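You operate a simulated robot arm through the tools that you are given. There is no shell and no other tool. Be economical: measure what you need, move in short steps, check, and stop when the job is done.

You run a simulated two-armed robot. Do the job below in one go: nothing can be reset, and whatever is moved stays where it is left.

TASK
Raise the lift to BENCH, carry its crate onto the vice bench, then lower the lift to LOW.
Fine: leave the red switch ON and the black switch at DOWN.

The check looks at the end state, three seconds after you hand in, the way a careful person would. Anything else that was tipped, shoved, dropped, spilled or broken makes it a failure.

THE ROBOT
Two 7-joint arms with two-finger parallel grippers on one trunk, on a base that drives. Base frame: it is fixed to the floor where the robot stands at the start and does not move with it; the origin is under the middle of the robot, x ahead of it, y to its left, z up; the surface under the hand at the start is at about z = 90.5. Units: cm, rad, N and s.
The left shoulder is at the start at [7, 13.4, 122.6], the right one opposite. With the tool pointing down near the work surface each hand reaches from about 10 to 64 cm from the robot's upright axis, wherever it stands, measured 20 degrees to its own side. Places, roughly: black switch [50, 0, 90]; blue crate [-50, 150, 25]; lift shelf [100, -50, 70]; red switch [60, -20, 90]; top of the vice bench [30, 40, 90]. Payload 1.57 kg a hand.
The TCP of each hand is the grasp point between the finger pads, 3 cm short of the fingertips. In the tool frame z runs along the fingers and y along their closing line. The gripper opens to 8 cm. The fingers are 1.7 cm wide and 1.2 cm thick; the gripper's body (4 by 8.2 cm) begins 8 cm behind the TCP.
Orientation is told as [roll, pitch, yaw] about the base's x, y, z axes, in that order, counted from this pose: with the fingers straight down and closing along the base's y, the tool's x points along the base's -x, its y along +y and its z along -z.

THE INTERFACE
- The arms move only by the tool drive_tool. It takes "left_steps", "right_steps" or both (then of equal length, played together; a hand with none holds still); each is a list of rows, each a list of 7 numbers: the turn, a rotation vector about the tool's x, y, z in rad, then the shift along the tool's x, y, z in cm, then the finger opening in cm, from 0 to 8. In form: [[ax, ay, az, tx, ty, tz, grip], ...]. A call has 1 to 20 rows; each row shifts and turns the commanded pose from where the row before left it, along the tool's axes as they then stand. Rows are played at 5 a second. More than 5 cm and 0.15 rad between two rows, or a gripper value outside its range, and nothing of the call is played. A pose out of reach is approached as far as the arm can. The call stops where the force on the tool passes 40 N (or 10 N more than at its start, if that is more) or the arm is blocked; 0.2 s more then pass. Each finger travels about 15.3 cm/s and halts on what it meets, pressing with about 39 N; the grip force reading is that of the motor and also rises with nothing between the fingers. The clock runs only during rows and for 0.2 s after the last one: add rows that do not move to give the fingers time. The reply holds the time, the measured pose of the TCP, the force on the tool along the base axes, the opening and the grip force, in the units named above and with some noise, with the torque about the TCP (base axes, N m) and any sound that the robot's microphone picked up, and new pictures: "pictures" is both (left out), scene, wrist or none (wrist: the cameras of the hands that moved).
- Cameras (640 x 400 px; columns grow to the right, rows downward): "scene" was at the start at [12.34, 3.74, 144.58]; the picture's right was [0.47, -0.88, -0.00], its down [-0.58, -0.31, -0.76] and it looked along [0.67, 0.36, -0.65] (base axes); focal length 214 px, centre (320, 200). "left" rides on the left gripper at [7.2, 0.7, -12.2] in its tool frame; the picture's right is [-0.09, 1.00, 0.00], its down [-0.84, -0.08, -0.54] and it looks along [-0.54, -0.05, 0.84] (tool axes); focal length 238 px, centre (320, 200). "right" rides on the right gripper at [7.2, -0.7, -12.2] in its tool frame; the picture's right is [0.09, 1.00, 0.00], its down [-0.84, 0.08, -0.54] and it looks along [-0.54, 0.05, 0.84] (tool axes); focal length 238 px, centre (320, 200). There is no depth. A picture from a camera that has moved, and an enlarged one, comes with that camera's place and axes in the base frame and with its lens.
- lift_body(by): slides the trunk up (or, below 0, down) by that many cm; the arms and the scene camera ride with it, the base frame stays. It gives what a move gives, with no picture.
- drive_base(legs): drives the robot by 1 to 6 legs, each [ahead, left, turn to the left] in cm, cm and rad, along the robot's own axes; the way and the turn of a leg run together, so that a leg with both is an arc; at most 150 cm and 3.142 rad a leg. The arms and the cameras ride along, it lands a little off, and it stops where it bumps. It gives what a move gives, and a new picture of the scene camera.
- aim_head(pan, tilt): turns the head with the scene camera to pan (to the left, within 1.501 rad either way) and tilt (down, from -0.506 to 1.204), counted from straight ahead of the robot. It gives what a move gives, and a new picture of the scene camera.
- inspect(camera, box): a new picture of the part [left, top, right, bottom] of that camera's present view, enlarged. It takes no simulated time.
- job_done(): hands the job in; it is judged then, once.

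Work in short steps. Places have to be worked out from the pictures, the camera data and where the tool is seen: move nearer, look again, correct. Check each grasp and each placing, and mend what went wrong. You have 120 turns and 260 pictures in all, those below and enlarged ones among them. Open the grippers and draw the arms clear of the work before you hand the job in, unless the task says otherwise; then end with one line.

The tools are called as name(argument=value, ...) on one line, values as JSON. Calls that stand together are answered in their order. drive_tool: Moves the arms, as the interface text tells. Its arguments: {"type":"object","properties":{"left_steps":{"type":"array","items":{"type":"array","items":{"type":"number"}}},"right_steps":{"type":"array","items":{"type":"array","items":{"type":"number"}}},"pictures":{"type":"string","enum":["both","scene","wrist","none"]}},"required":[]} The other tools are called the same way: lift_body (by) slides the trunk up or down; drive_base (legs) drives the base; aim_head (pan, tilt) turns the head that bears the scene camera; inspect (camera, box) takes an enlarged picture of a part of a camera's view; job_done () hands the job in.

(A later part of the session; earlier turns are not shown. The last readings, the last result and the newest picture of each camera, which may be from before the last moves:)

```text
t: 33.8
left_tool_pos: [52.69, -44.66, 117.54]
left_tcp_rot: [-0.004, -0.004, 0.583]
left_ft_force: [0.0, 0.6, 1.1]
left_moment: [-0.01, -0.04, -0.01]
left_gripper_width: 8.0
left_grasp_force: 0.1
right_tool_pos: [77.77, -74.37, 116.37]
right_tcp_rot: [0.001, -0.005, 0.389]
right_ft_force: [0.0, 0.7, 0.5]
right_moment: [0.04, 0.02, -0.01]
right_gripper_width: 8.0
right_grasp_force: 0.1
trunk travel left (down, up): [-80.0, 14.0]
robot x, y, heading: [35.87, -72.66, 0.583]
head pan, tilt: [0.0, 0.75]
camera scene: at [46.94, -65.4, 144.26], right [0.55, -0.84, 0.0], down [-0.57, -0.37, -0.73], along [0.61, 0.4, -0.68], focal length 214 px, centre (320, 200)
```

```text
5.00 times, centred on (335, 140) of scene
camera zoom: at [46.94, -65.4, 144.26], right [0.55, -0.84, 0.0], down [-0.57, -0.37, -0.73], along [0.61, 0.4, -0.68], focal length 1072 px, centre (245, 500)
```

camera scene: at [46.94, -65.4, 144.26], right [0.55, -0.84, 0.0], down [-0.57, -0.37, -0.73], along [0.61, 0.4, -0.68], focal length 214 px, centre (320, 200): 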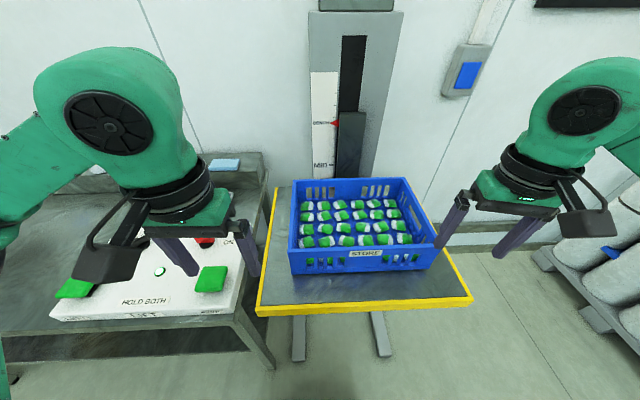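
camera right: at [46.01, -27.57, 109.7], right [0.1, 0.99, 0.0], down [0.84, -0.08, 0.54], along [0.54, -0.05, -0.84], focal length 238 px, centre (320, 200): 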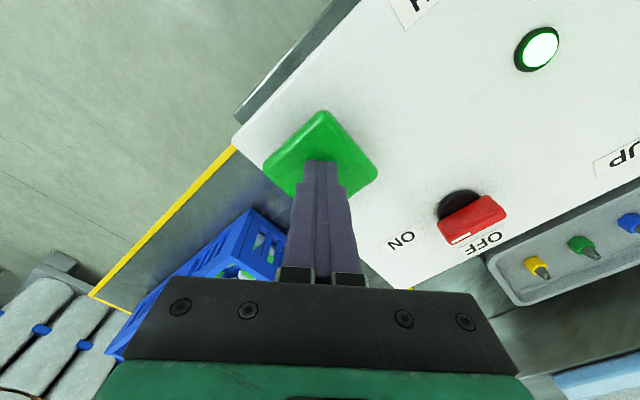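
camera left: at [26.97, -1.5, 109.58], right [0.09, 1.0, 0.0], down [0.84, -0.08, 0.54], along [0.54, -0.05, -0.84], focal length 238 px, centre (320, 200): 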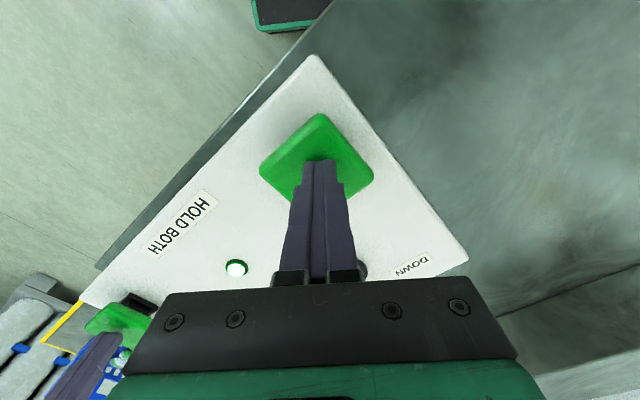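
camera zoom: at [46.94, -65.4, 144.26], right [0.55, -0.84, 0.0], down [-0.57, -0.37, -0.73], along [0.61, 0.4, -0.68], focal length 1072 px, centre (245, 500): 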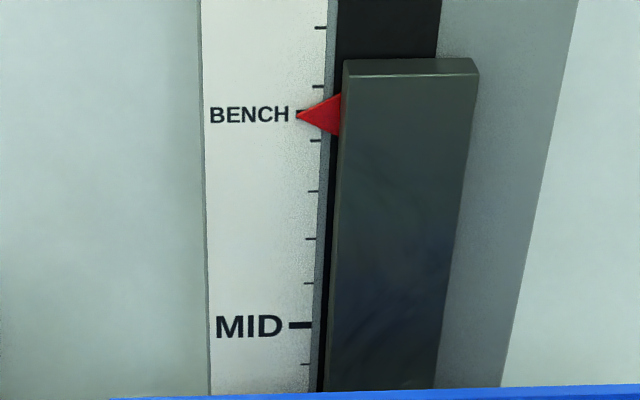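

Crate rim in the turned frame spans ≈26 cm deep, ≈35 cm wide, rim top z≈102.5, centre ~10 cm right of the robot. I drive 10 right and 9 forward so both end walls are reached symmetrically.

drive_base(legs=[[0, -10, 0.005], [9, 0, 0]])

```text
t: 35.7
left_tool_pos: [65.06, -48.21, 117.65]
left_tcp_rot: [-0.002, -0.005, 0.588]
left_ft_force: [0.0, 0.2, 0.7]
left_moment: [0.01, 0.0, 0.04]
left_gripper_width: 8.01
left_grasp_force: 0.0
right_tool_pos: [90.3, -77.91, 116.5]
right_tcp_rot: [0.002, -0.009, 0.393]
right_ft_force: [-0.2, -1.0, 0.0]
right_moment: [0.0, 0.03, 0.03]
right_gripper_width: 7.99
right_grasp_force: 0.1
trunk travel left (down, up): [-80.0, 14.0]
robot x, y, heading: [48.72, -75.93, 0.588]
head pan, tilt: [0.0, 0.75]
camera scene: at [59.41, -69.1, 144.31], right [0.55, -0.83, 0.0], down [-0.57, -0.38, -0.73], along [0.61, 0.41, -0.68], focal length 214 px, centre (320, 200)
```

scene: 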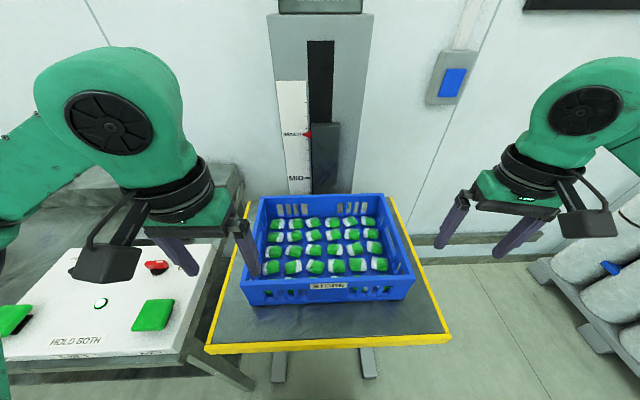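

Crate end walls at r≈74 and ≈109 cm (turned frame), handles near mid-depth. I bring both hands above the middle of the end walls and align the yaw.

drive_tool(left_steps=[[0, 0, 0, 0, 0, 0, 8], [0, 0, 0, 0, 0, 0, 8], [0, 0, 0, -4.4, 0.45, 0, 6], [0, 0, 0, -4.4, 0.45, 0, 6], [0, 0, 0, -4.4, 0.45, 0, 6], [0, 0, 0, -4.4, 0.45, 0, 6], [0, 0, 0, 0, 0, 0, 6]], right_steps=[[0, 0, -0.0975, 0, 0, 0, 8], [0, 0, -0.0975, 0, 0, 0, 8], [0, 0, 0, -3.3, 1.5, 0, 6], [0, 0, 0, -3.3, 1.5, 0, 6], [0, 0, 0, -3.3, 1.5, 0, 6], [0, 0, 0, -3.3, 1.4, 0, 6], [0, 0, 0, 0, 0, 0, 6]], pictures="both")

```text
t: 37.3
left_tool_pos: [79.13, -36.79, 117.64]
left_tcp_rot: [-0.004, -0.003, 0.585]
left_ft_force: [-0.3, -0.9, 0.2]
left_moment: [-0.01, -0.04, -0.04]
left_gripper_width: 6.0
left_grasp_force: 0.1
right_tool_pos: [98.41, -65.41, 116.62]
right_tcp_rot: [0.002, -0.006, 0.589]
right_ft_force: [0.2, -0.3, -0.2]
right_moment: [0.0, 0.01, 0.01]
right_gripper_width: 6.01
right_grasp_force: 0.1
trunk travel left (down, up): [-80.0, 14.0]
robot x, y, heading: [49.08, -75.88, 0.588]
head pan, tilt: [0.0, 0.75]
camera scene: at [59.64, -68.91, 144.27], right [0.55, -0.83, 0.0], down [-0.57, -0.38, -0.73], along [0.61, 0.41, -0.68], focal length 214 px, centre (320, 200)
camera right: at [92.72, -69.94, 128.76], right [-0.63, 0.78, 0.0], down [0.65, 0.53, 0.55], along [0.43, 0.35, -0.84], focal length 238 px, centre (320, 200)
camera left: at [72.66, -40.29, 129.77], right [-0.47, 0.88, 0.0], down [0.74, 0.4, 0.55], along [0.48, 0.26, -0.84], focal length 238 px, centre (320, 200)
```

scene: 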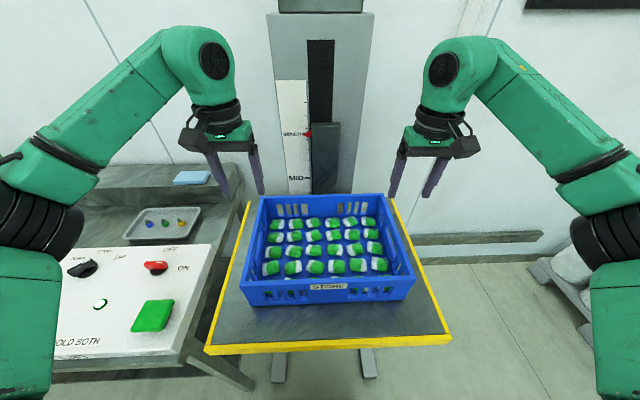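
right: 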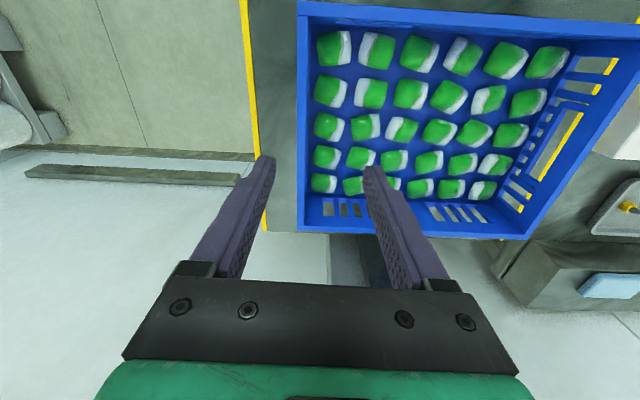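
left: 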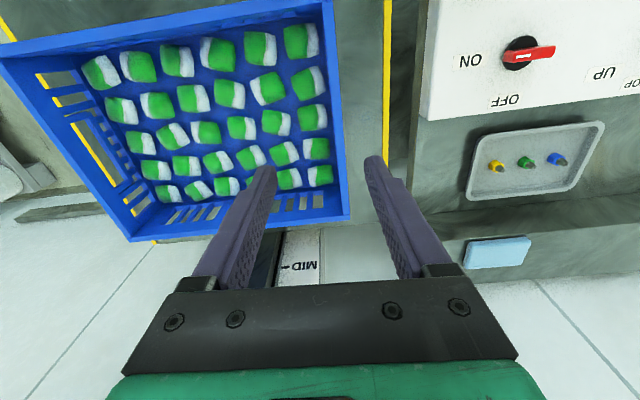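

Triangulating wrist and scene views gives the rim at z≈97.6 (bench/shelf ≈85.5), crate ≈30 x 40 cm, yaw ≈0.63. I re-aim the hands to the middle of the end walls and come down until just above the rim.

drive_tool(left_steps=[[0, 0, -0.045, -3.6, 2.1, 0, 6], [0, 0, 0, 0, 0, 3.6, 6], [0, 0, 0, 0, 0, 3.6, 6], [0, 0, 0, 0, 0, 3.6, 6], [0, 0, 0, 0, 0, 2.8, 6], [0, 0, 0, 0, 0, 0, 6]], right_steps=[[0, 0, -0.045, -4.4, -1.3, 0, 6], [0, 0, 0, 0, 0, 3.4, 6], [0, 0, 0, 0, 0, 3.4, 6], [0, 0, 0, 0, 0, 3.4, 6], [0, 0, 0, 0, 0, 2.4, 6], [0, 0, 0, 0, 0, 0, 6]], pictures="both")

```text
t: 38.7
left_tool_pos: [80.93, -33.12, 103.89]
left_tcp_rot: [-0.002, -0.003, 0.632]
left_ft_force: [0.4, 0.4, -0.2]
left_moment: [-0.04, -0.03, -0.02]
left_gripper_width: 6.01
left_grasp_force: 0.0
right_tool_pos: [102.68, -64.03, 104.03]
right_tcp_rot: [0.0, -0.007, 0.636]
right_ft_force: [-0.3, 0.9, 0.0]
right_moment: [0.02, -0.02, 0.0]
right_gripper_width: 6.0
right_grasp_force: 0.1
trunk travel left (down, up): [-80.0, 14.0]
robot x, y, heading: [48.79, -76.19, 0.585]
head pan, tilt: [0.0, 0.75]
camera scene: at [59.66, -68.89, 144.27], right [0.55, -0.83, 0.0], down [-0.57, -0.38, -0.73], along [0.61, 0.41, -0.68], focal length 214 px, centre (320, 200)
camera right: at [97.28, -68.75, 116.17], right [-0.66, 0.75, 0.0], down [0.63, 0.56, 0.55], along [0.41, 0.36, -0.84], focal length 238 px, centre (320, 200)
camera left: at [74.58, -36.91, 116.05], right [-0.51, 0.86, 0.0], down [0.72, 0.43, 0.55], along [0.47, 0.28, -0.84], focal length 238 px, centre (320, 200)
```

scene: 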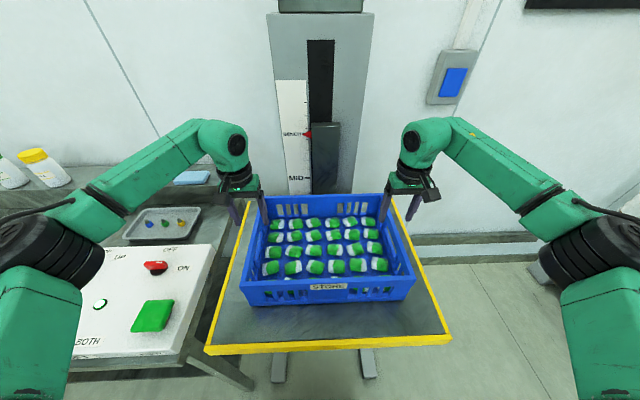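
right: 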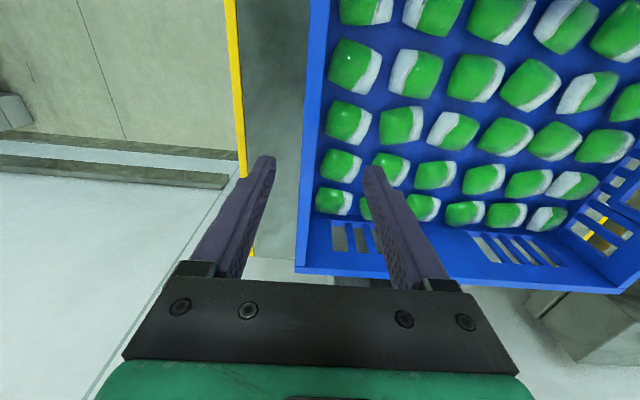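
left: 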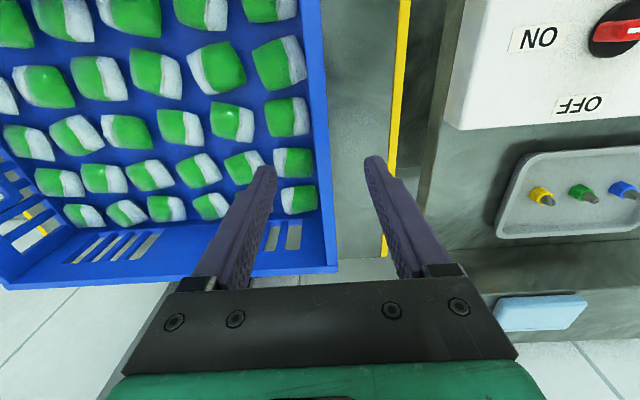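

Both walls are centred between the fingers. Descend so the pads straddle the rim.

drive_tool(left_steps=[[0, 0, 0, 0, 0, 2.5, 6], [0, 0, 0, 0, 0, 2, 6], [0, 0, 0, 0, 0, 2, 6], [0, 0, 0, 0, 0, 0, 6]], right_steps=[[0, 0, 0, 0, -0.2, 2.5, 6], [0, 0, 0, 0, 0, 2, 6], [0, 0, 0, 0, 0, 2, 6], [0, 0, 0, 0, 0, 0, 6]], pictures="both")

```text
t: 39.7
left_tool_pos: [80.97, -33.04, 97.41]
left_tcp_rot: [-0.003, -0.004, 0.631]
left_ft_force: [-0.7, 0.2, -0.3]
left_moment: [0.0, 0.01, 0.02]
left_gripper_width: 6.01
left_grasp_force: 0.0
right_tool_pos: [102.83, -64.21, 97.45]
right_tcp_rot: [0.001, -0.005, 0.634]
right_ft_force: [0.3, 0.2, -0.4]
right_moment: [-0.02, 0.03, 0.0]
right_gripper_width: 5.97
right_grasp_force: 0.0
trunk travel left (down, up): [-80.0, 14.0]
robot x, y, heading: [48.51, -75.9, 0.587]
head pan, tilt: [0.0, 0.75]
camera scene: at [59.72, -68.83, 144.26], right [0.55, -0.83, 0.0], down [-0.57, -0.38, -0.73], along [0.61, 0.41, -0.68], focal length 214 px, centre (320, 200)
camera right: at [97.46, -68.93, 109.62], right [-0.66, 0.75, 0.0], down [0.63, 0.56, 0.55], along [0.41, 0.36, -0.84], focal length 238 px, centre (320, 200)
camera left: at [74.66, -36.76, 109.56], right [-0.51, 0.86, 0.0], down [0.72, 0.43, 0.54], along [0.47, 0.28, -0.84], focal length 238 px, centre (320, 200)
```

scene: 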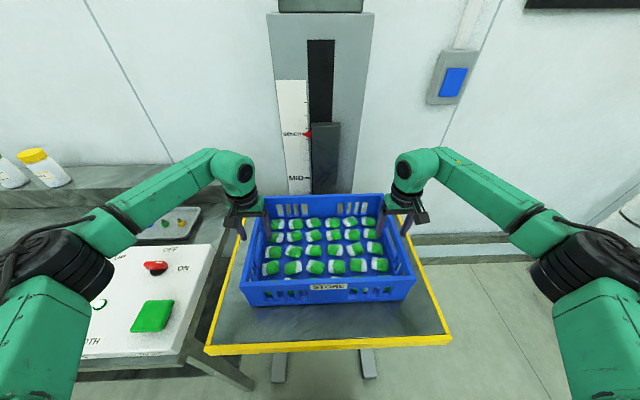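
right: 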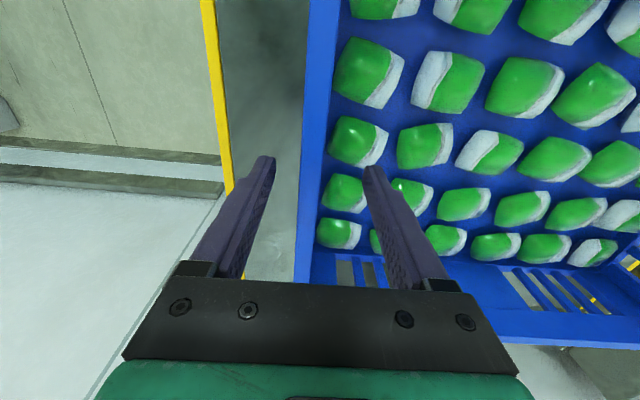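
left: 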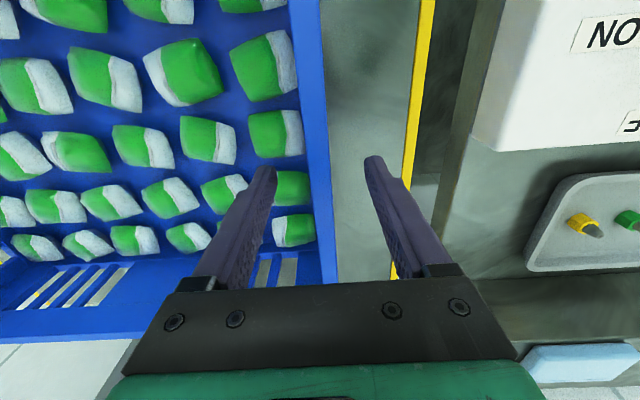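

Close both grippers on the walls and read the widths.

drive_tool(left_steps=[[0, 0, 0, 0, 0, 0, 3], [0, 0, 0, 0, 0, 0, 0], [0, 0, 0, 0, 0, 0, 0], [0, 0, 0, 0, 0, 0, 0]], right_steps=[[0, 0, 0, 0, 0, 0, 3], [0, 0, 0, 0, 0, 0, 0], [0, 0, 0, 0, 0, 0, 0], [0, 0, 0, 0, 0, 0, 0]], pictures="wrist")

```text
t: 40.7
left_tool_pos: [80.93, -32.91, 97.38]
left_tcp_rot: [0.003, -0.002, 0.636]
left_ft_force: [-1.2, -0.8, -0.1]
left_moment: [-0.07, -0.47, -0.53]
left_gripper_width: 1.2
left_grasp_force: 29.3
right_tool_pos: [103.27, -64.66, 97.37]
right_tcp_rot: [-0.008, -0.006, 0.626]
right_ft_force: [2.3, -2.7, -0.4]
right_moment: [0.88, 0.29, 0.1]
right_gripper_width: 1.22
right_grasp_force: 29.5
trunk travel left (down, up): [-80.0, 14.0]
robot x, y, heading: [48.63, -75.79, 0.589]
head pan, tilt: [0.0, 0.75]
stopped in row 4 (right hand): the force on the tool passed its limit at 41 N (the readings are from after the stop); the commanded pose is now the measured one
camera right: at [97.71, -69.26, 109.57], right [-0.66, 0.75, -0.01], down [0.63, 0.55, 0.55], along [0.42, 0.35, -0.84], focal length 238 px, centre (320, 200)
camera left: at [74.63, -36.68, 109.52], right [-0.52, 0.86, 0.0], down [0.72, 0.43, 0.54], along [0.46, 0.28, -0.84], focal length 238 px, centre (320, 200)
```

right: 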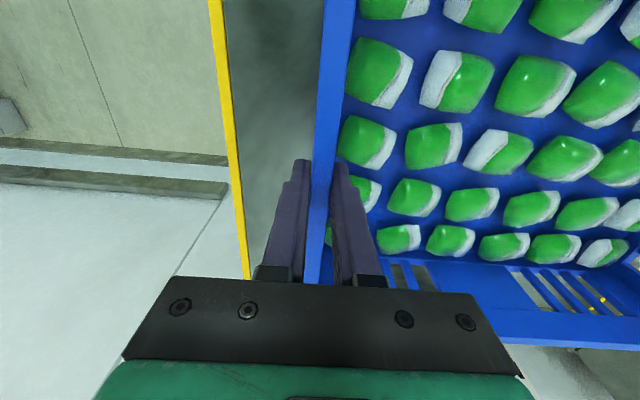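
left: 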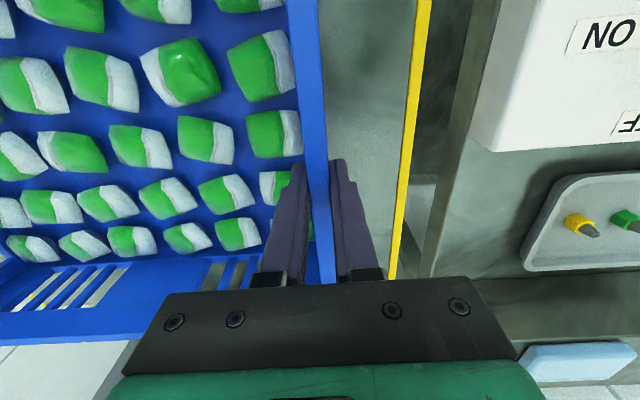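

Both walls are held (1.2 cm thick). Trial lift of 2 cm.

drive_tool(left_steps=[[0, 0, 0, 0, 0, -0.5, 0], [0, 0, 0, 0, 0, -0.5, 0], [0, 0, 0, 0, 0, -0.5, 0], [0, 0, 0, 0, 0, -0.5, 0], [0, 0, 0, 0, 0, 0, 0]], right_steps=[[0, 0, 0, 0, 0, -0.5, 0], [0, 0, 0, 0, 0, -0.5, 0], [0, 0, 0, 0, 0, -0.5, 0], [0, 0, 0, 0, 0, -0.5, 0], [0, 0, 0, 0, 0, 0, 0]], pictures="both")

```text
t: 41.9
left_tool_pos: [81.11, -32.54, 99.2]
left_tcp_rot: [0.004, 0.001, 0.636]
left_ft_force: [-1.9, 1.3, -12.1]
left_moment: [-0.36, -0.3, -0.48]
left_gripper_width: 1.21
left_grasp_force: 29.0
right_tool_pos: [103.2, -64.38, 99.27]
right_tcp_rot: [-0.008, -0.004, 0.625]
right_ft_force: [1.8, -1.2, -9.8]
right_moment: [0.77, 0.47, -0.08]
right_gripper_width: 1.19
right_grasp_force: 29.3
trunk travel left (down, up): [-80.0, 14.0]
robot x, y, heading: [48.49, -76.09, 0.585]
head pan, tilt: [0.0, 0.75]
camera scene: at [60.08, -68.6, 144.21], right [0.55, -0.83, 0.0], down [-0.57, -0.38, -0.73], along [0.61, 0.4, -0.68], focal length 214 px, centre (320, 200)
camera right: at [97.87, -68.99, 111.46], right [-0.66, 0.75, -0.01], down [0.63, 0.56, 0.54], along [0.41, 0.35, -0.84], focal length 238 px, centre (320, 200)
camera left: at [74.9, -36.36, 111.36], right [-0.52, 0.86, 0.0], down [0.72, 0.43, 0.54], along [0.46, 0.28, -0.84], focal length 238 px, centre (320, 200)
```

scene: 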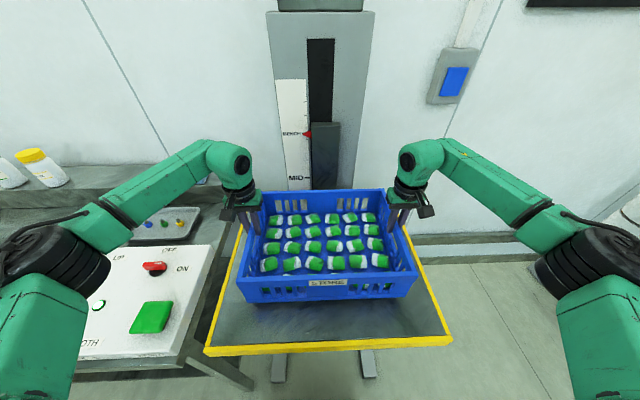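
right: 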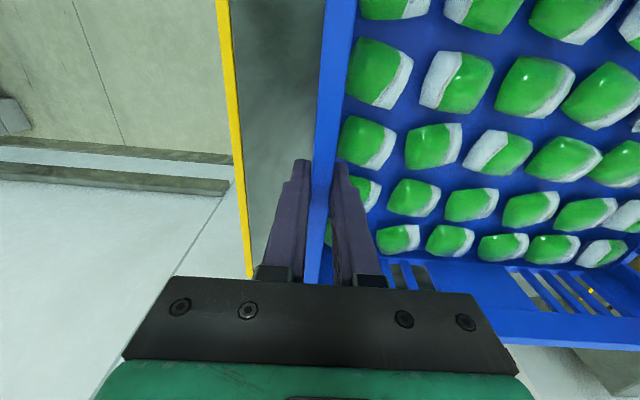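
left: 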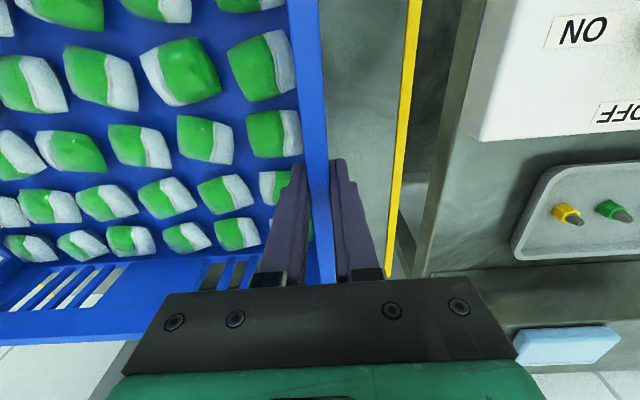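

Crate is off the shelf, ~11 N per hand, level. Raise with the trunk, then back off a little and drive left toward the bench.

lift_body(by=13)

drive_base(legs=[[-10, 0, 0]])

```text
t: 43.5
left_tool_pos: [81.07, -32.53, 112.13]
left_tcp_rot: [0.004, 0.002, 0.637]
left_ft_force: [-4.4, 2.0, -12.2]
left_moment: [-0.47, -0.09, -0.53]
left_gripper_width: 1.2
left_grasp_force: 29.1
right_tool_pos: [103.51, -64.23, 112.32]
right_tcp_rot: [-0.008, -0.003, 0.626]
right_ft_force: [3.0, -1.9, -10.2]
right_moment: [0.87, 0.21, -0.12]
right_gripper_width: 1.18
right_grasp_force: 28.7
trunk travel left (down, up): [-93.0, 1.0]
robot x, y, heading: [48.56, -75.96, 0.588]
head pan, tilt: [0.0, 0.75]
```

```text
t: 44.7
left_tool_pos: [73.44, -37.72, 111.82]
left_tcp_rot: [0.003, 0.007, 0.635]
left_ft_force: [-4.2, 3.3, -12.1]
left_moment: [-0.45, -0.22, -0.52]
left_gripper_width: 1.21
left_grasp_force: 29.3
right_tool_pos: [95.65, -69.62, 111.9]
right_tcp_rot: [-0.004, 0.004, 0.626]
right_ft_force: [4.6, -2.5, -10.4]
right_moment: [0.85, 0.32, -0.15]
right_gripper_width: 1.18
right_grasp_force: 29.5
trunk travel left (down, up): [-93.0, 1.0]
robot x, y, heading: [40.56, -81.68, 0.588]
head pan, tilt: [0.0, 0.75]
camera scene: at [52.65, -73.58, 157.1], right [0.55, -0.83, 0.0], down [-0.57, -0.38, -0.72], along [0.6, 0.4, -0.69], focal length 214 px, centre (320, 200)
```

scene: 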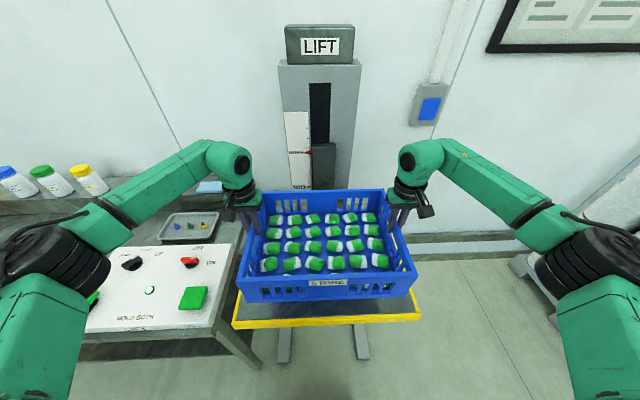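

Crate bottom is ~z 100, above the knobs. Drive left in two stretches, looking.

drive_base(legs=[[0, 60, 0]])

```text
t: 48.1
left_tool_pos: [39.11, 12.33, 112.23]
left_tcp_rot: [0.004, 0.003, 0.638]
left_ft_force: [-0.4, -2.1, -11.8]
left_moment: [-0.47, -0.11, -0.46]
left_gripper_width: 1.22
left_grasp_force: 29.2
right_tool_pos: [61.57, -19.37, 112.28]
right_tcp_rot: [-0.006, -0.002, 0.627]
right_ft_force: [1.5, 0.8, -10.5]
right_moment: [0.85, 0.27, -0.1]
right_gripper_width: 1.22
right_grasp_force: 29.1
trunk travel left (down, up): [-93.0, 1.0]
robot x, y, heading: [6.66, -30.62, 0.59]
head pan, tilt: [0.0, 0.75]
camera scene: at [18.28, -23.68, 157.21], right [0.55, -0.83, 0.0], down [-0.57, -0.38, -0.73], along [0.61, 0.41, -0.68], focal length 214 px, centre (320, 200)
```

scene: 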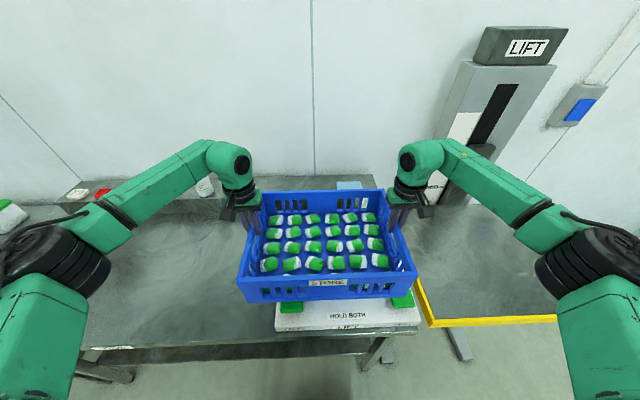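

Clear so far. Look left at the destination before moving on.

aim_head(pan=0.55, tilt=0.75)

```text
t: 49.1
left_tool_pos: [39.03, 12.56, 112.23]
left_tcp_rot: [0.003, 0.002, 0.637]
left_ft_force: [-0.3, -0.1, -11.8]
left_moment: [-0.26, -0.51, -0.53]
left_gripper_width: 1.22
left_grasp_force: 29.2
right_tool_pos: [61.41, -19.32, 112.25]
right_tcp_rot: [-0.008, -0.002, 0.627]
right_ft_force: [0.9, 1.7, -10.0]
right_moment: [0.61, 0.64, -0.04]
right_gripper_width: 1.17
right_grasp_force: 29.8
trunk travel left (down, up): [-93.0, 1.0]
robot x, y, heading: [6.94, -30.72, 0.586]
head pan, tilt: [0.55, 0.75]
camera scene: at [14.71, -20.54, 157.22], right [0.91, -0.42, 0.0], down [-0.29, -0.62, -0.73], along [0.31, 0.66, -0.68], focal length 214 px, centre (320, 200)
```

scene: 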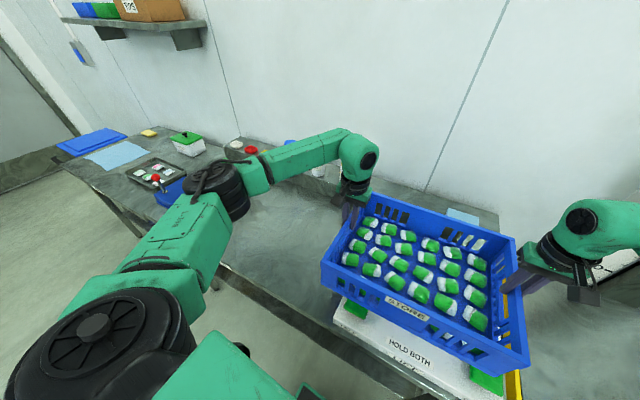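

The bench left of the panel is free; the vice starts ~r=-44. Drive 42 left and 3 forward.

drive_base(legs=[[0, 42, 0], [3, 0, 0]])

aim_head(pan=0.3, tilt=0.9)

```text
t: 52.0
left_tool_pos: [18.47, 47.95, 112.43]
left_tcp_rot: [0.002, -0.004, 0.632]
left_ft_force: [-2.4, -2.7, -11.1]
left_moment: [-0.44, -0.19, -0.48]
left_gripper_width: 1.21
left_grasp_force: 28.9
right_tool_pos: [40.57, 16.17, 112.53]
right_tcp_rot: [-0.01, -0.009, 0.622]
right_ft_force: [-0.4, 0.9, -9.6]
right_moment: [0.79, 0.34, -0.07]
right_gripper_width: 1.2
right_grasp_force: 29.0
trunk travel left (down, up): [-93.0, 1.0]
robot x, y, heading: [-13.7, 5.04, 0.58]
head pan, tilt: [0.55, 0.75]
camera scene: at [-6.35, 14.92, 157.3], right [0.91, -0.42, 0.0], down [-0.29, -0.62, -0.73], along [0.31, 0.66, -0.68], focal length 214 px, centre (320, 200)
```

scene: 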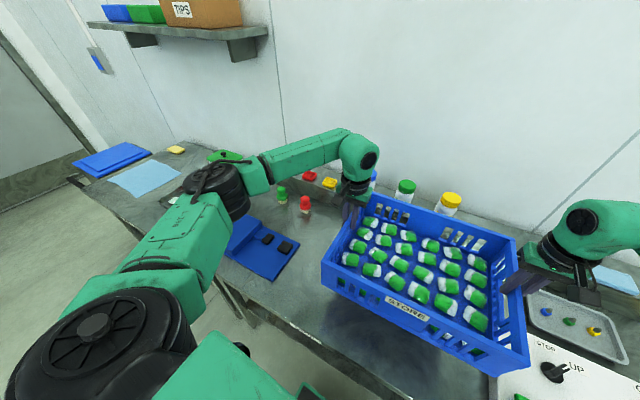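

```text
t: 52.8
left_tool_pos: [18.82, 48.25, 112.38]
left_tcp_rot: [0.003, 0.0, 0.632]
left_ft_force: [-1.5, -1.9, -11.4]
left_moment: [-0.27, -0.54, -0.52]
left_gripper_width: 1.2
left_grasp_force: 29.5
right_tool_pos: [40.96, 16.31, 112.34]
right_tcp_rot: [-0.01, -0.006, 0.622]
right_ft_force: [1.1, 0.6, -9.7]
right_moment: [0.61, 0.69, -0.02]
right_gripper_width: 1.22
right_grasp_force: 29.4
trunk travel left (down, up): [-93.0, 1.0]
robot x, y, heading: [-13.58, 5.17, 0.574]
head pan, tilt: [0.3, 0.901]
camera scene: at [-4.54, 13.51, 156.06], right [0.77, -0.63, 0.0], down [-0.5, -0.61, -0.62], along [0.39, 0.48, -0.78], focal length 214 px, centre (320, 200)
```

scene: 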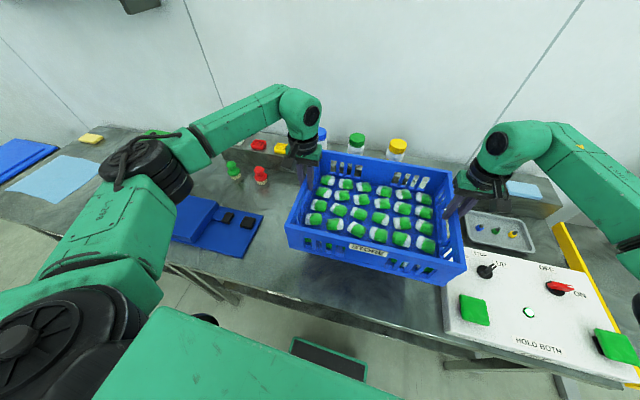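

Crate hangs over the free area. Shift 4 cm further left for balance between panel and vice, then lower by trunk.

drive_base(legs=[[0, 4, 0]])

lift_body(by=-12)

inspect(camera="scene", box=[160, 110, 520, 335])

```text
t: 53.7
left_tool_pos: [17.45, 50.94, 112.28]
left_tcp_rot: [0.01, 0.002, 0.63]
left_ft_force: [0.4, -1.9, -11.8]
left_moment: [-0.36, -0.13, -0.37]
left_gripper_width: 1.15
left_grasp_force: 28.7
right_tool_pos: [39.46, 19.09, 111.98]
right_tcp_rot: [0.0, -0.003, 0.62]
right_ft_force: [0.9, -0.5, -9.1]
right_moment: [0.92, 0.34, 0.14]
right_gripper_width: 1.22
right_grasp_force: 29.8
trunk travel left (down, up): [-93.0, 1.0]
robot x, y, heading: [-16.01, 8.22, 0.58]
head pan, tilt: [0.3, 0.901]
camera scene: at [-5.76, 16.07, 156.03], right [0.77, -0.64, -0.01], down [-0.5, -0.6, -0.62], along [0.39, 0.48, -0.78], focal length 214 px, centre (320, 200)
```

scene: 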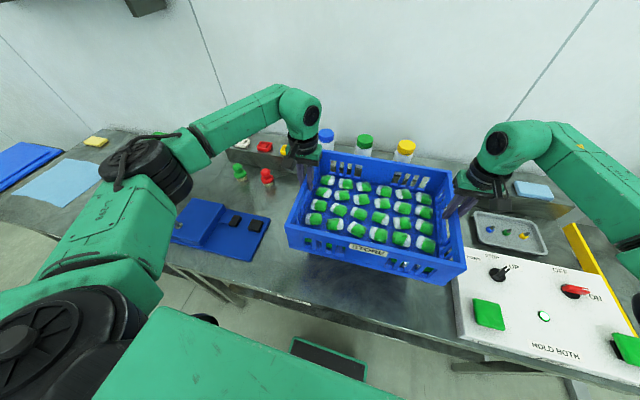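

```text
t: 55.2
left_tool_pos: [16.84, 51.51, 100.18]
left_tcp_rot: [0.002, 0.0, 0.63]
left_ft_force: [-1.5, -1.1, -10.7]
left_moment: [-0.4, -0.45, -0.47]
left_gripper_width: 1.21
left_grasp_force: 29.8
right_tool_pos: [38.95, 19.8, 100.28]
right_tcp_rot: [-0.009, -0.002, 0.619]
right_ft_force: [0.7, 0.9, -10.2]
right_moment: [0.68, 0.5, -0.01]
right_gripper_width: 1.2
right_grasp_force: 29.3
trunk travel left (down, up): [-81.0, 13.0]
robot x, y, heading: [-15.62, 8.22, 0.578]
head pan, tilt: [0.3, 0.901]
```

```text
1.78 times, centred on (340, 222) of scene
camera zoom: at [-6.52, 17.02, 144.03], right [0.77, -0.64, 0.0], down [-0.5, -0.61, -0.62], along [0.39, 0.48, -0.79], focal length 381 px, centre (284, 160)
```

zoom: 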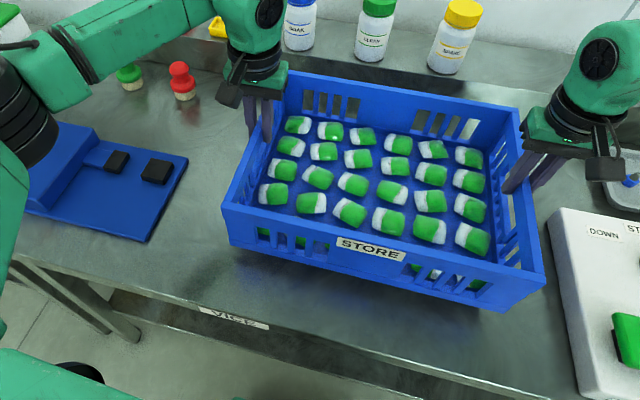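

The bench front reads VICE; the spot is clear. Lower the last centimetres with both arms, watching the load.

drive_tool(left_steps=[[0, 0, 0, 0, 0, 0.6, 0], [0, 0, 0, 0, 0, 0.6, 0], [0, 0, 0, 0, 0, 0.6, 0], [0, 0, 0, 0, 0, 0, 0]], right_steps=[[0, 0, 0, 0, 0, 0.6, 0], [0, 0, 0, 0, 0, 0.6, 0], [0, 0, 0, 0, 0, 0.6, 0], [0, 0, 0, 0, 0, 0, 0]], pictures="none")

```text
t: 56.2
left_tool_pos: [16.99, 51.43, 98.37]
left_tcp_rot: [0.003, 0.003, 0.628]
left_ft_force: [1.1, -3.6, -12.5]
left_moment: [-0.39, -0.34, -0.49]
left_gripper_width: 1.2
left_grasp_force: 29.5
right_tool_pos: [38.93, 19.65, 98.45]
right_tcp_rot: [-0.008, -0.002, 0.62]
right_ft_force: [-0.2, 2.9, -9.8]
right_moment: [0.76, 0.43, -0.1]
right_gripper_width: 1.2
right_grasp_force: 29.1
trunk travel left (down, up): [-81.0, 13.0]
robot x, y, heading: [-15.97, 8.56, 0.582]
head pan, tilt: [0.3, 0.901]
```

drive_tool(left_steps=[[0, 0, 0, 0, 0, 0.3, 0], [0, 0, 0, 0, 0, 0.3, 0], [0, 0, 0, 0, 0, 0.3, 0], [0, 0, 0, 0, 0, 0, 0]], right_steps=[[0, 0, 0, 0, 0, 0.3, 0], [0, 0, 0, 0, 0, 0.3, 0], [0, 0, 0, 0, 0, 0.3, 0], [0, 0, 0, 0, 0, 0, 0]], pictures="none")

```text
t: 57.2
left_tool_pos: [16.81, 51.52, 97.3]
left_tcp_rot: [0.002, 0.002, 0.628]
left_ft_force: [2.7, -5.8, -10.4]
left_moment: [-0.44, -0.23, -0.46]
left_gripper_width: 1.2
left_grasp_force: 29.1
right_tool_pos: [39.06, 19.57, 97.45]
right_tcp_rot: [-0.01, -0.005, 0.62]
right_ft_force: [-2.8, 6.3, -10.1]
right_moment: [0.97, 0.21, 0.01]
right_gripper_width: 1.24
right_grasp_force: 29.4
trunk travel left (down, up): [-81.0, 13.0]
robot x, y, heading: [-16.07, 8.62, 0.584]
head pan, tilt: [0.3, 0.901]
```

Still carrying; continue down in 0.3 cm rows.

drive_tool(left_steps=[[0, 0, 0, 0, 0, 0.3, 0], [0, 0, 0, 0, 0, 0.3, 0], [0, 0, 0, 0, 0, 0, 0]], right_steps=[[0, 0, 0, 0, 0, 0.3, 0], [0, 0, 0, 0, 0, 0.3, 0], [0, 0, 0, 0, 0, 0, 0]], pictures="scene")

```text
t: 58.0
left_tool_pos: [16.73, 51.46, 97.31]
left_tcp_rot: [-0.001, -0.008, 0.63]
left_ft_force: [9.7, 4.2, 23.9]
left_moment: [-0.19, -0.16, -0.49]
left_gripper_width: 1.23
left_grasp_force: 29.6
right_tool_pos: [38.86, 19.63, 97.41]
right_tcp_rot: [-0.008, -0.013, 0.618]
right_ft_force: [10.1, 8.0, 20.8]
right_moment: [0.63, 0.58, 0.05]
right_gripper_width: 1.19
right_grasp_force: 30.0
trunk travel left (down, up): [-81.0, 13.0]
robot x, y, heading: [-15.37, 8.11, 0.579]
head pan, tilt: [0.3, 0.901]
camera scene: at [-6.85, 16.7, 144.16], right [0.77, -0.64, 0.0], down [-0.5, -0.6, -0.62], along [0.4, 0.48, -0.78], focal length 214 px, centre (320, 200)
```

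scene: 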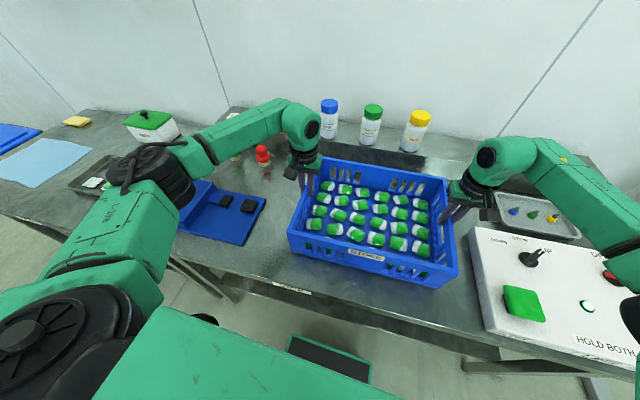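

The crate rests on the bench. Ease off the pressure, open, and rise straight up.

drive_tool(left_steps=[[0, 0, 0, 0, 0, -0.3, 0], [0, 0, 0, 0, 0, -0.2, 1.8], [0, 0, 0, 0, 0, 0, 3.6], [0, 0, 0, 0, 0, 0, 3.6], [0, 0, 0, 0, 0, -3, 3.6], [0, 0, 0, 0, 0, -4, 3.6], [0, 0, 0, 0, 0, -4, 3.6], [0, 0, 0, 0, 0, 0, 3.6]], right_steps=[[0, 0, 0, 0, 0, -0.3, 0], [0, 0, 0, 0, 0, -0.2, 1.8], [0, 0, 0, 0, 0, 0, 3.6], [0, 0, 0, 0, 0, 0, 3.6], [0, 0, 0, 0, 0, -3, 3.6], [0, 0, 0, 0, 0, -4, 3.6], [0, 0, 0, 0, 0, -4, 3.6], [0, 0, 0, 0, 0, 0, 3.6]], pictures="both")

```text
t: 59.8
left_tool_pos: [16.6, 51.46, 108.62]
left_tcp_rot: [0.004, -0.001, 0.63]
left_ft_force: [0.2, 0.3, 0.8]
left_moment: [-0.03, -0.03, -0.01]
left_gripper_width: 3.6
left_grasp_force: 0.0
right_tool_pos: [38.4, 19.38, 108.54]
right_tcp_rot: [-0.008, -0.006, 0.619]
right_ft_force: [-0.1, -0.4, -0.2]
right_moment: [0.01, 0.0, 0.01]
right_gripper_width: 3.59
right_grasp_force: 0.1
trunk travel left (down, up): [-81.0, 13.0]
robot x, y, heading: [-15.86, 8.42, 0.584]
head pan, tilt: [0.3, 0.901]
camera scene: at [-6.81, 16.79, 144.07], right [0.77, -0.64, 0.0], down [-0.5, -0.6, -0.62], along [0.39, 0.48, -0.78], focal length 214 px, centre (320, 200)
camera right: at [32.9, 14.87, 120.77], right [-0.65, 0.76, -0.01], down [0.63, 0.55, 0.55], along [0.42, 0.35, -0.84], focal length 238 px, centre (320, 200)
camera left: at [10.4, 47.75, 120.76], right [-0.51, 0.86, 0.0], down [0.72, 0.43, 0.54], along [0.46, 0.28, -0.84], focal length 238 px, centre (320, 200)
```

scene: 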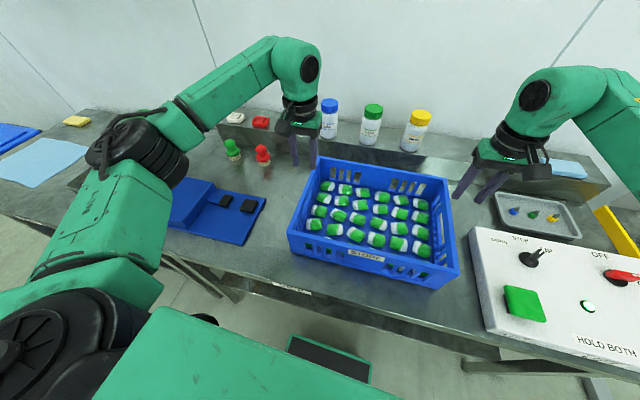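
right: 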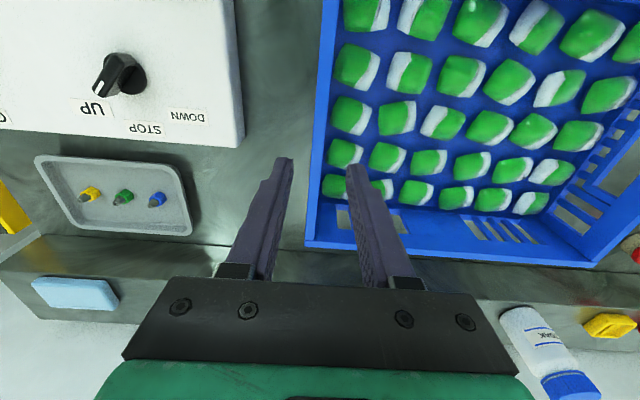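
left: 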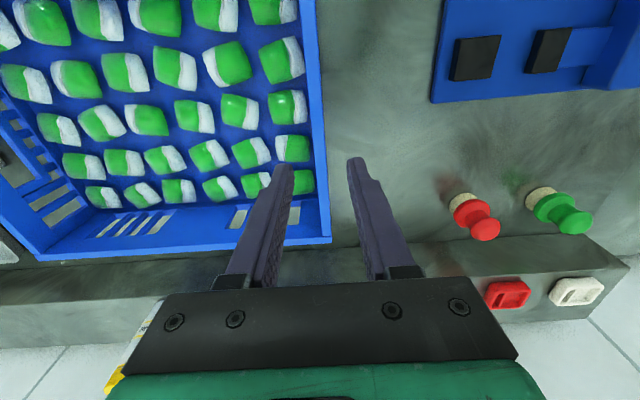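

Crate stands flat on the vice bench. I raise the hands a bit and drive right 53 cm to the panel, square to it.

drive_tool(left_steps=[[0, 0, 0, 2, 0, -4, 3.6], [0, 0, 0, 2, 0, -2, 3.6]], right_steps=[[0, 0, 0, 2, 0, -4, 3.6], [0, 0, 0, 2, 0, -2, 3.6]], pictures="none")

drive_base(legs=[[0, -53, 0]])

aim_head(pan=-0.2, tilt=0.7)

```text
t: 60.4
left_tool_pos: [13.32, 49.07, 114.64]
left_tcp_rot: [0.004, -0.001, 0.63]
left_ft_force: [-0.7, 0.2, 0.4]
left_moment: [0.02, 0.0, -0.02]
left_gripper_width: 3.59
left_grasp_force: 0.1
right_tool_pos: [34.88, 17.17, 114.52]
right_tcp_rot: [-0.009, -0.009, 0.62]
right_ft_force: [-0.5, -0.3, 1.0]
right_moment: [0.01, -0.04, -0.02]
right_gripper_width: 3.59
right_grasp_force: 0.0
trunk travel left (down, up): [-81.0, 13.0]
robot x, y, heading: [-15.84, 8.33, 0.582]
head pan, tilt: [0.3, 0.901]
```

```text
t: 63.5
left_tool_pos: [42.54, 4.78, 114.58]
left_tcp_rot: [0.002, -0.001, 0.63]
left_ft_force: [-0.8, 0.7, 0.3]
left_moment: [-0.01, 0.0, 0.04]
left_gripper_width: 3.59
left_grasp_force: 0.0
right_tool_pos: [64.26, -27.18, 114.54]
right_tcp_rot: [-0.011, -0.005, 0.62]
right_ft_force: [-0.1, 0.9, -0.6]
right_moment: [-0.01, -0.01, 0.02]
right_gripper_width: 3.61
right_grasp_force: 0.0
trunk travel left (down, up): [-81.0, 13.0]
robot x, y, heading: [13.31, -35.96, 0.576]
head pan, tilt: [0.3, 0.901]
camera scene: at [22.26, -27.59, 144.07], right [0.77, -0.64, 0.0], down [-0.5, -0.61, -0.62], along [0.4, 0.48, -0.78], focal length 214 px, centre (320, 200)
```

scene: 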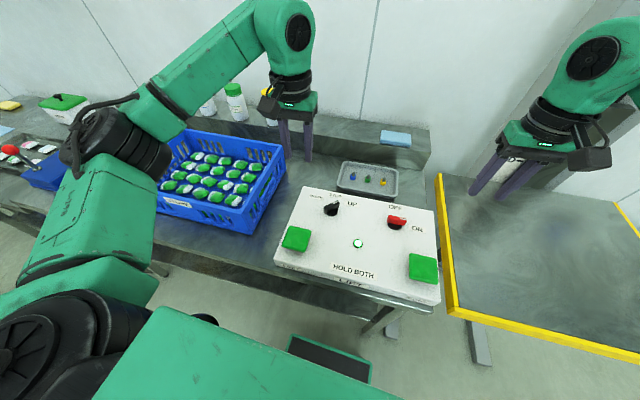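

```text
t: 64.4
left_tool_pos: [42.6, 4.63, 114.48]
left_tcp_rot: [0.003, 0.0, 0.628]
left_ft_force: [-0.3, -0.8, -0.2]
left_moment: [0.01, 0.01, 0.0]
left_gripper_width: 3.62
left_grasp_force: 0.1
right_tool_pos: [64.36, -27.32, 114.65]
right_tcp_rot: [-0.009, -0.008, 0.62]
right_ft_force: [0.0, 0.4, -0.3]
right_moment: [-0.03, -0.01, 0.02]
right_gripper_width: 3.59
right_grasp_force: 0.0
trunk travel left (down, up): [-81.0, 13.0]
robot x, y, heading: [13.33, -35.83, 0.584]
head pan, tilt: [-0.201, 0.7]
camera scene: at [25.41, -30.37, 145.68], right [0.37, -0.93, 0.0], down [-0.6, -0.24, -0.76], along [0.71, 0.28, -0.64], focal length 214 px, centre (320, 200)
```

scene: 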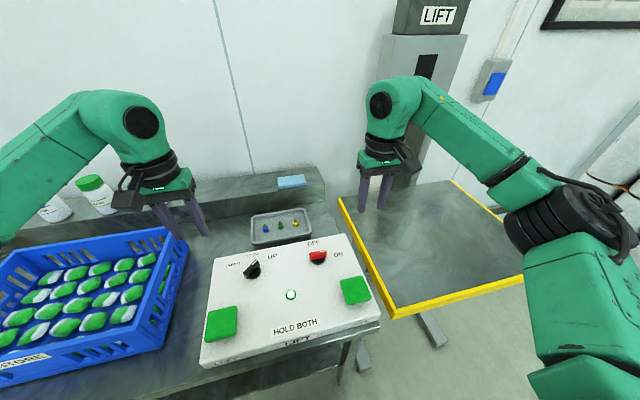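

Panel is in reach; knob still at UP. The left hand goes over the knob and aligns with the handle (yaw ≈ -0.19).

drive_tool(left_steps=[[0, 0, 0, -1.2, -3.97, 2, 6], [0, 0, 0, -1.2, -3.97, 2, 6], [0, 0, 0.137, 0, 0, 0, 6], [0, 0, 0.137, 0, 0, 0, 6], [0, 0, 0.137, 0, 0, 0, 6], [0, 0, 0.137, 0, 0, 0, 6], [0, 0, 0.137, 0, 0, 0, 6], [0, 0, 0.137, 0, 0, 2, 6], [0, 0, 0, 0, 0, 2, 6], [0, 0, 0, 0, 0, 0, 6]], pictures="wrist")

```text
t: 66.6
left_tool_pos: [46.08, 1.1, 106.22]
left_tcp_rot: [0.004, 0.001, 0.017]
left_ft_force: [0.5, -0.3, -0.1]
left_moment: [0.03, 0.04, 0.02]
left_gripper_width: 5.99
left_grasp_force: 0.0
left hand out of reach, approached as far as the arm can: row 7, 8
right_tool_pos: [64.4, -27.34, 114.47]
right_tcp_rot: [-0.007, -0.005, 0.62]
right_ft_force: [0.4, 0.0, 0.6]
right_moment: [0.01, 0.02, 0.03]
right_gripper_width: 3.61
right_grasp_force: 0.0
trunk travel left (down, up): [-81.0, 13.0]
robot x, y, heading: [13.37, -35.71, 0.577]
head pan, tilt: [-0.201, 0.7]
camera left: at [38.89, 1.7, 118.37], right [0.08, 1.0, 0.0], down [0.84, -0.07, 0.54], along [0.54, -0.04, -0.84], focal length 238 px, centre (320, 200)
```

left: 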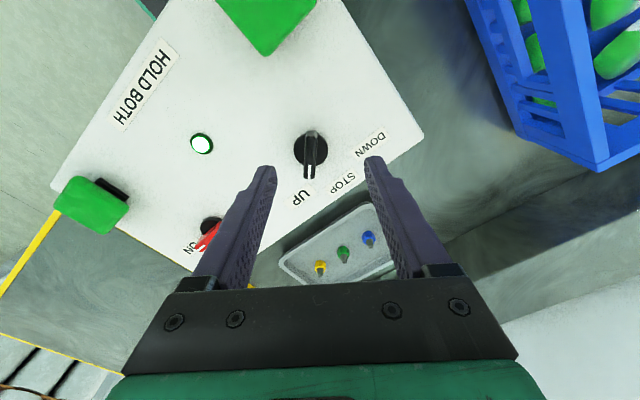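

The left wrist can't yaw that far. I rotate back a bit to see where the commanded pose stands.

drive_tool(left_steps=[[0, 0, -0.14, 0, 0, 0, 6], [0, 0, -0.1, 0, 0, 0, 6], [0, 0, 0, 0, 0, 0, 6]], pictures="none")

```text
t: 67.4
left_tool_pos: [46.17, 1.3, 106.29]
left_tcp_rot: [0.004, 0.0, 0.255]
left_ft_force: [0.4, 0.4, 0.3]
left_moment: [0.02, 0.0, -0.01]
left_gripper_width: 5.99
left_grasp_force: 0.1
right_tool_pos: [64.33, -27.22, 114.55]
right_tcp_rot: [-0.008, -0.006, 0.62]
right_ft_force: [0.2, 0.5, -0.3]
right_moment: [-0.05, -0.02, 0.03]
right_gripper_width: 3.58
right_grasp_force: 0.1
trunk travel left (down, up): [-81.0, 13.0]
robot x, y, heading: [13.58, -36.33, 0.583]
head pan, tilt: [-0.201, 0.7]
```

Commanded pose follows the measured one. Turning the base right by 0.25 rad gives the left wrist the range it needs.

drive_base(legs=[[0, 0, -0.26]])

```text
t: 68.7
left_tool_pos: [54.69, -8.42, 106.2]
left_tcp_rot: [0.003, -0.001, -0.009]
left_ft_force: [0.1, 0.2, 0.2]
left_moment: [-0.02, -0.01, 0.04]
left_gripper_width: 6.01
left_grasp_force: 0.1
right_tool_pos: [64.74, -40.77, 114.53]
right_tcp_rot: [-0.01, -0.005, 0.356]
right_ft_force: [-0.5, 0.3, -0.3]
right_moment: [-0.03, 0.02, 0.0]
right_gripper_width: 3.59
right_grasp_force: 0.2
trunk travel left (down, up): [-81.0, 13.0]
robot x, y, heading: [13.75, -35.85, 0.316]
head pan, tilt: [-0.201, 0.7]
camera scene: at [26.53, -33.65, 145.68], right [0.12, -0.99, 0.0], down [-0.64, -0.08, -0.76], along [0.76, 0.09, -0.64], focal length 214 px, centre (320, 200)
```

scene: 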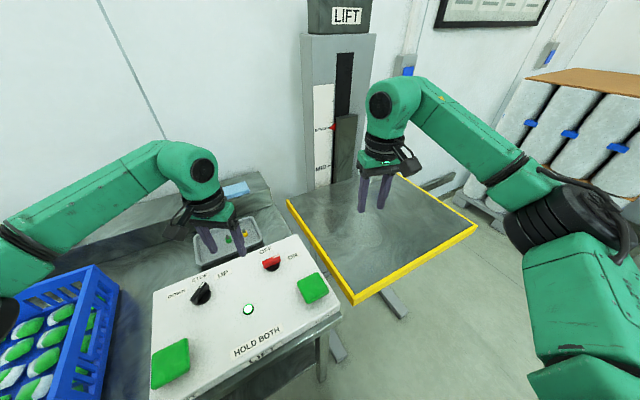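

Move left hand over the knob and align.

drive_tool(left_steps=[[0, 0, 0, 1.9, 2.7, 0, 6], [0, 0, 0, 1.8, 2.7, 0, 6], [0, 0, 0, 1.8, 2.7, 0, 6], [0, 0, 0.09, 0, 0, 0, 6], [0, 0, 0.09, 0, 0, 0, 6], [0, 0, 0, 0, 0, 0, 6]], pictures="wrist")

```text
t: 70.1
left_tool_pos: [46.69, -1.3, 105.57]
left_tcp_rot: [0.015, 0.007, -0.158]
left_ft_force: [0.0, 0.3, 0.1]
left_moment: [-0.03, 0.0, 0.01]
left_gripper_width: 6.02
left_grasp_force: 0.0
left hand out of reach, approached as far as the arm can: row 5
right_tool_pos: [64.71, -40.82, 114.65]
right_tcp_rot: [-0.008, -0.006, 0.358]
right_ft_force: [0.0, 0.2, 0.4]
right_moment: [-0.01, -0.01, -0.05]
right_gripper_width: 3.59
right_grasp_force: 0.1
trunk travel left (down, up): [-81.0, 13.0]
robot x, y, heading: [13.56, -36.09, 0.316]
head pan, tilt: [-0.201, 0.7]
camera left: at [39.66, 0.26, 117.81], right [0.25, 0.97, 0.01], down [0.82, -0.22, 0.54], along [0.52, -0.12, -0.84], focal length 238 px, centre (320, 200)
```

left: 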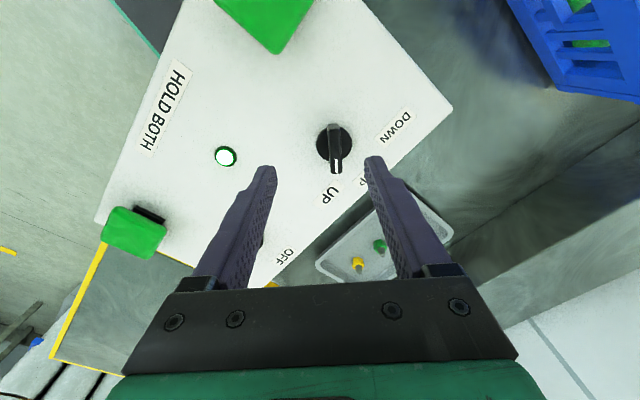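

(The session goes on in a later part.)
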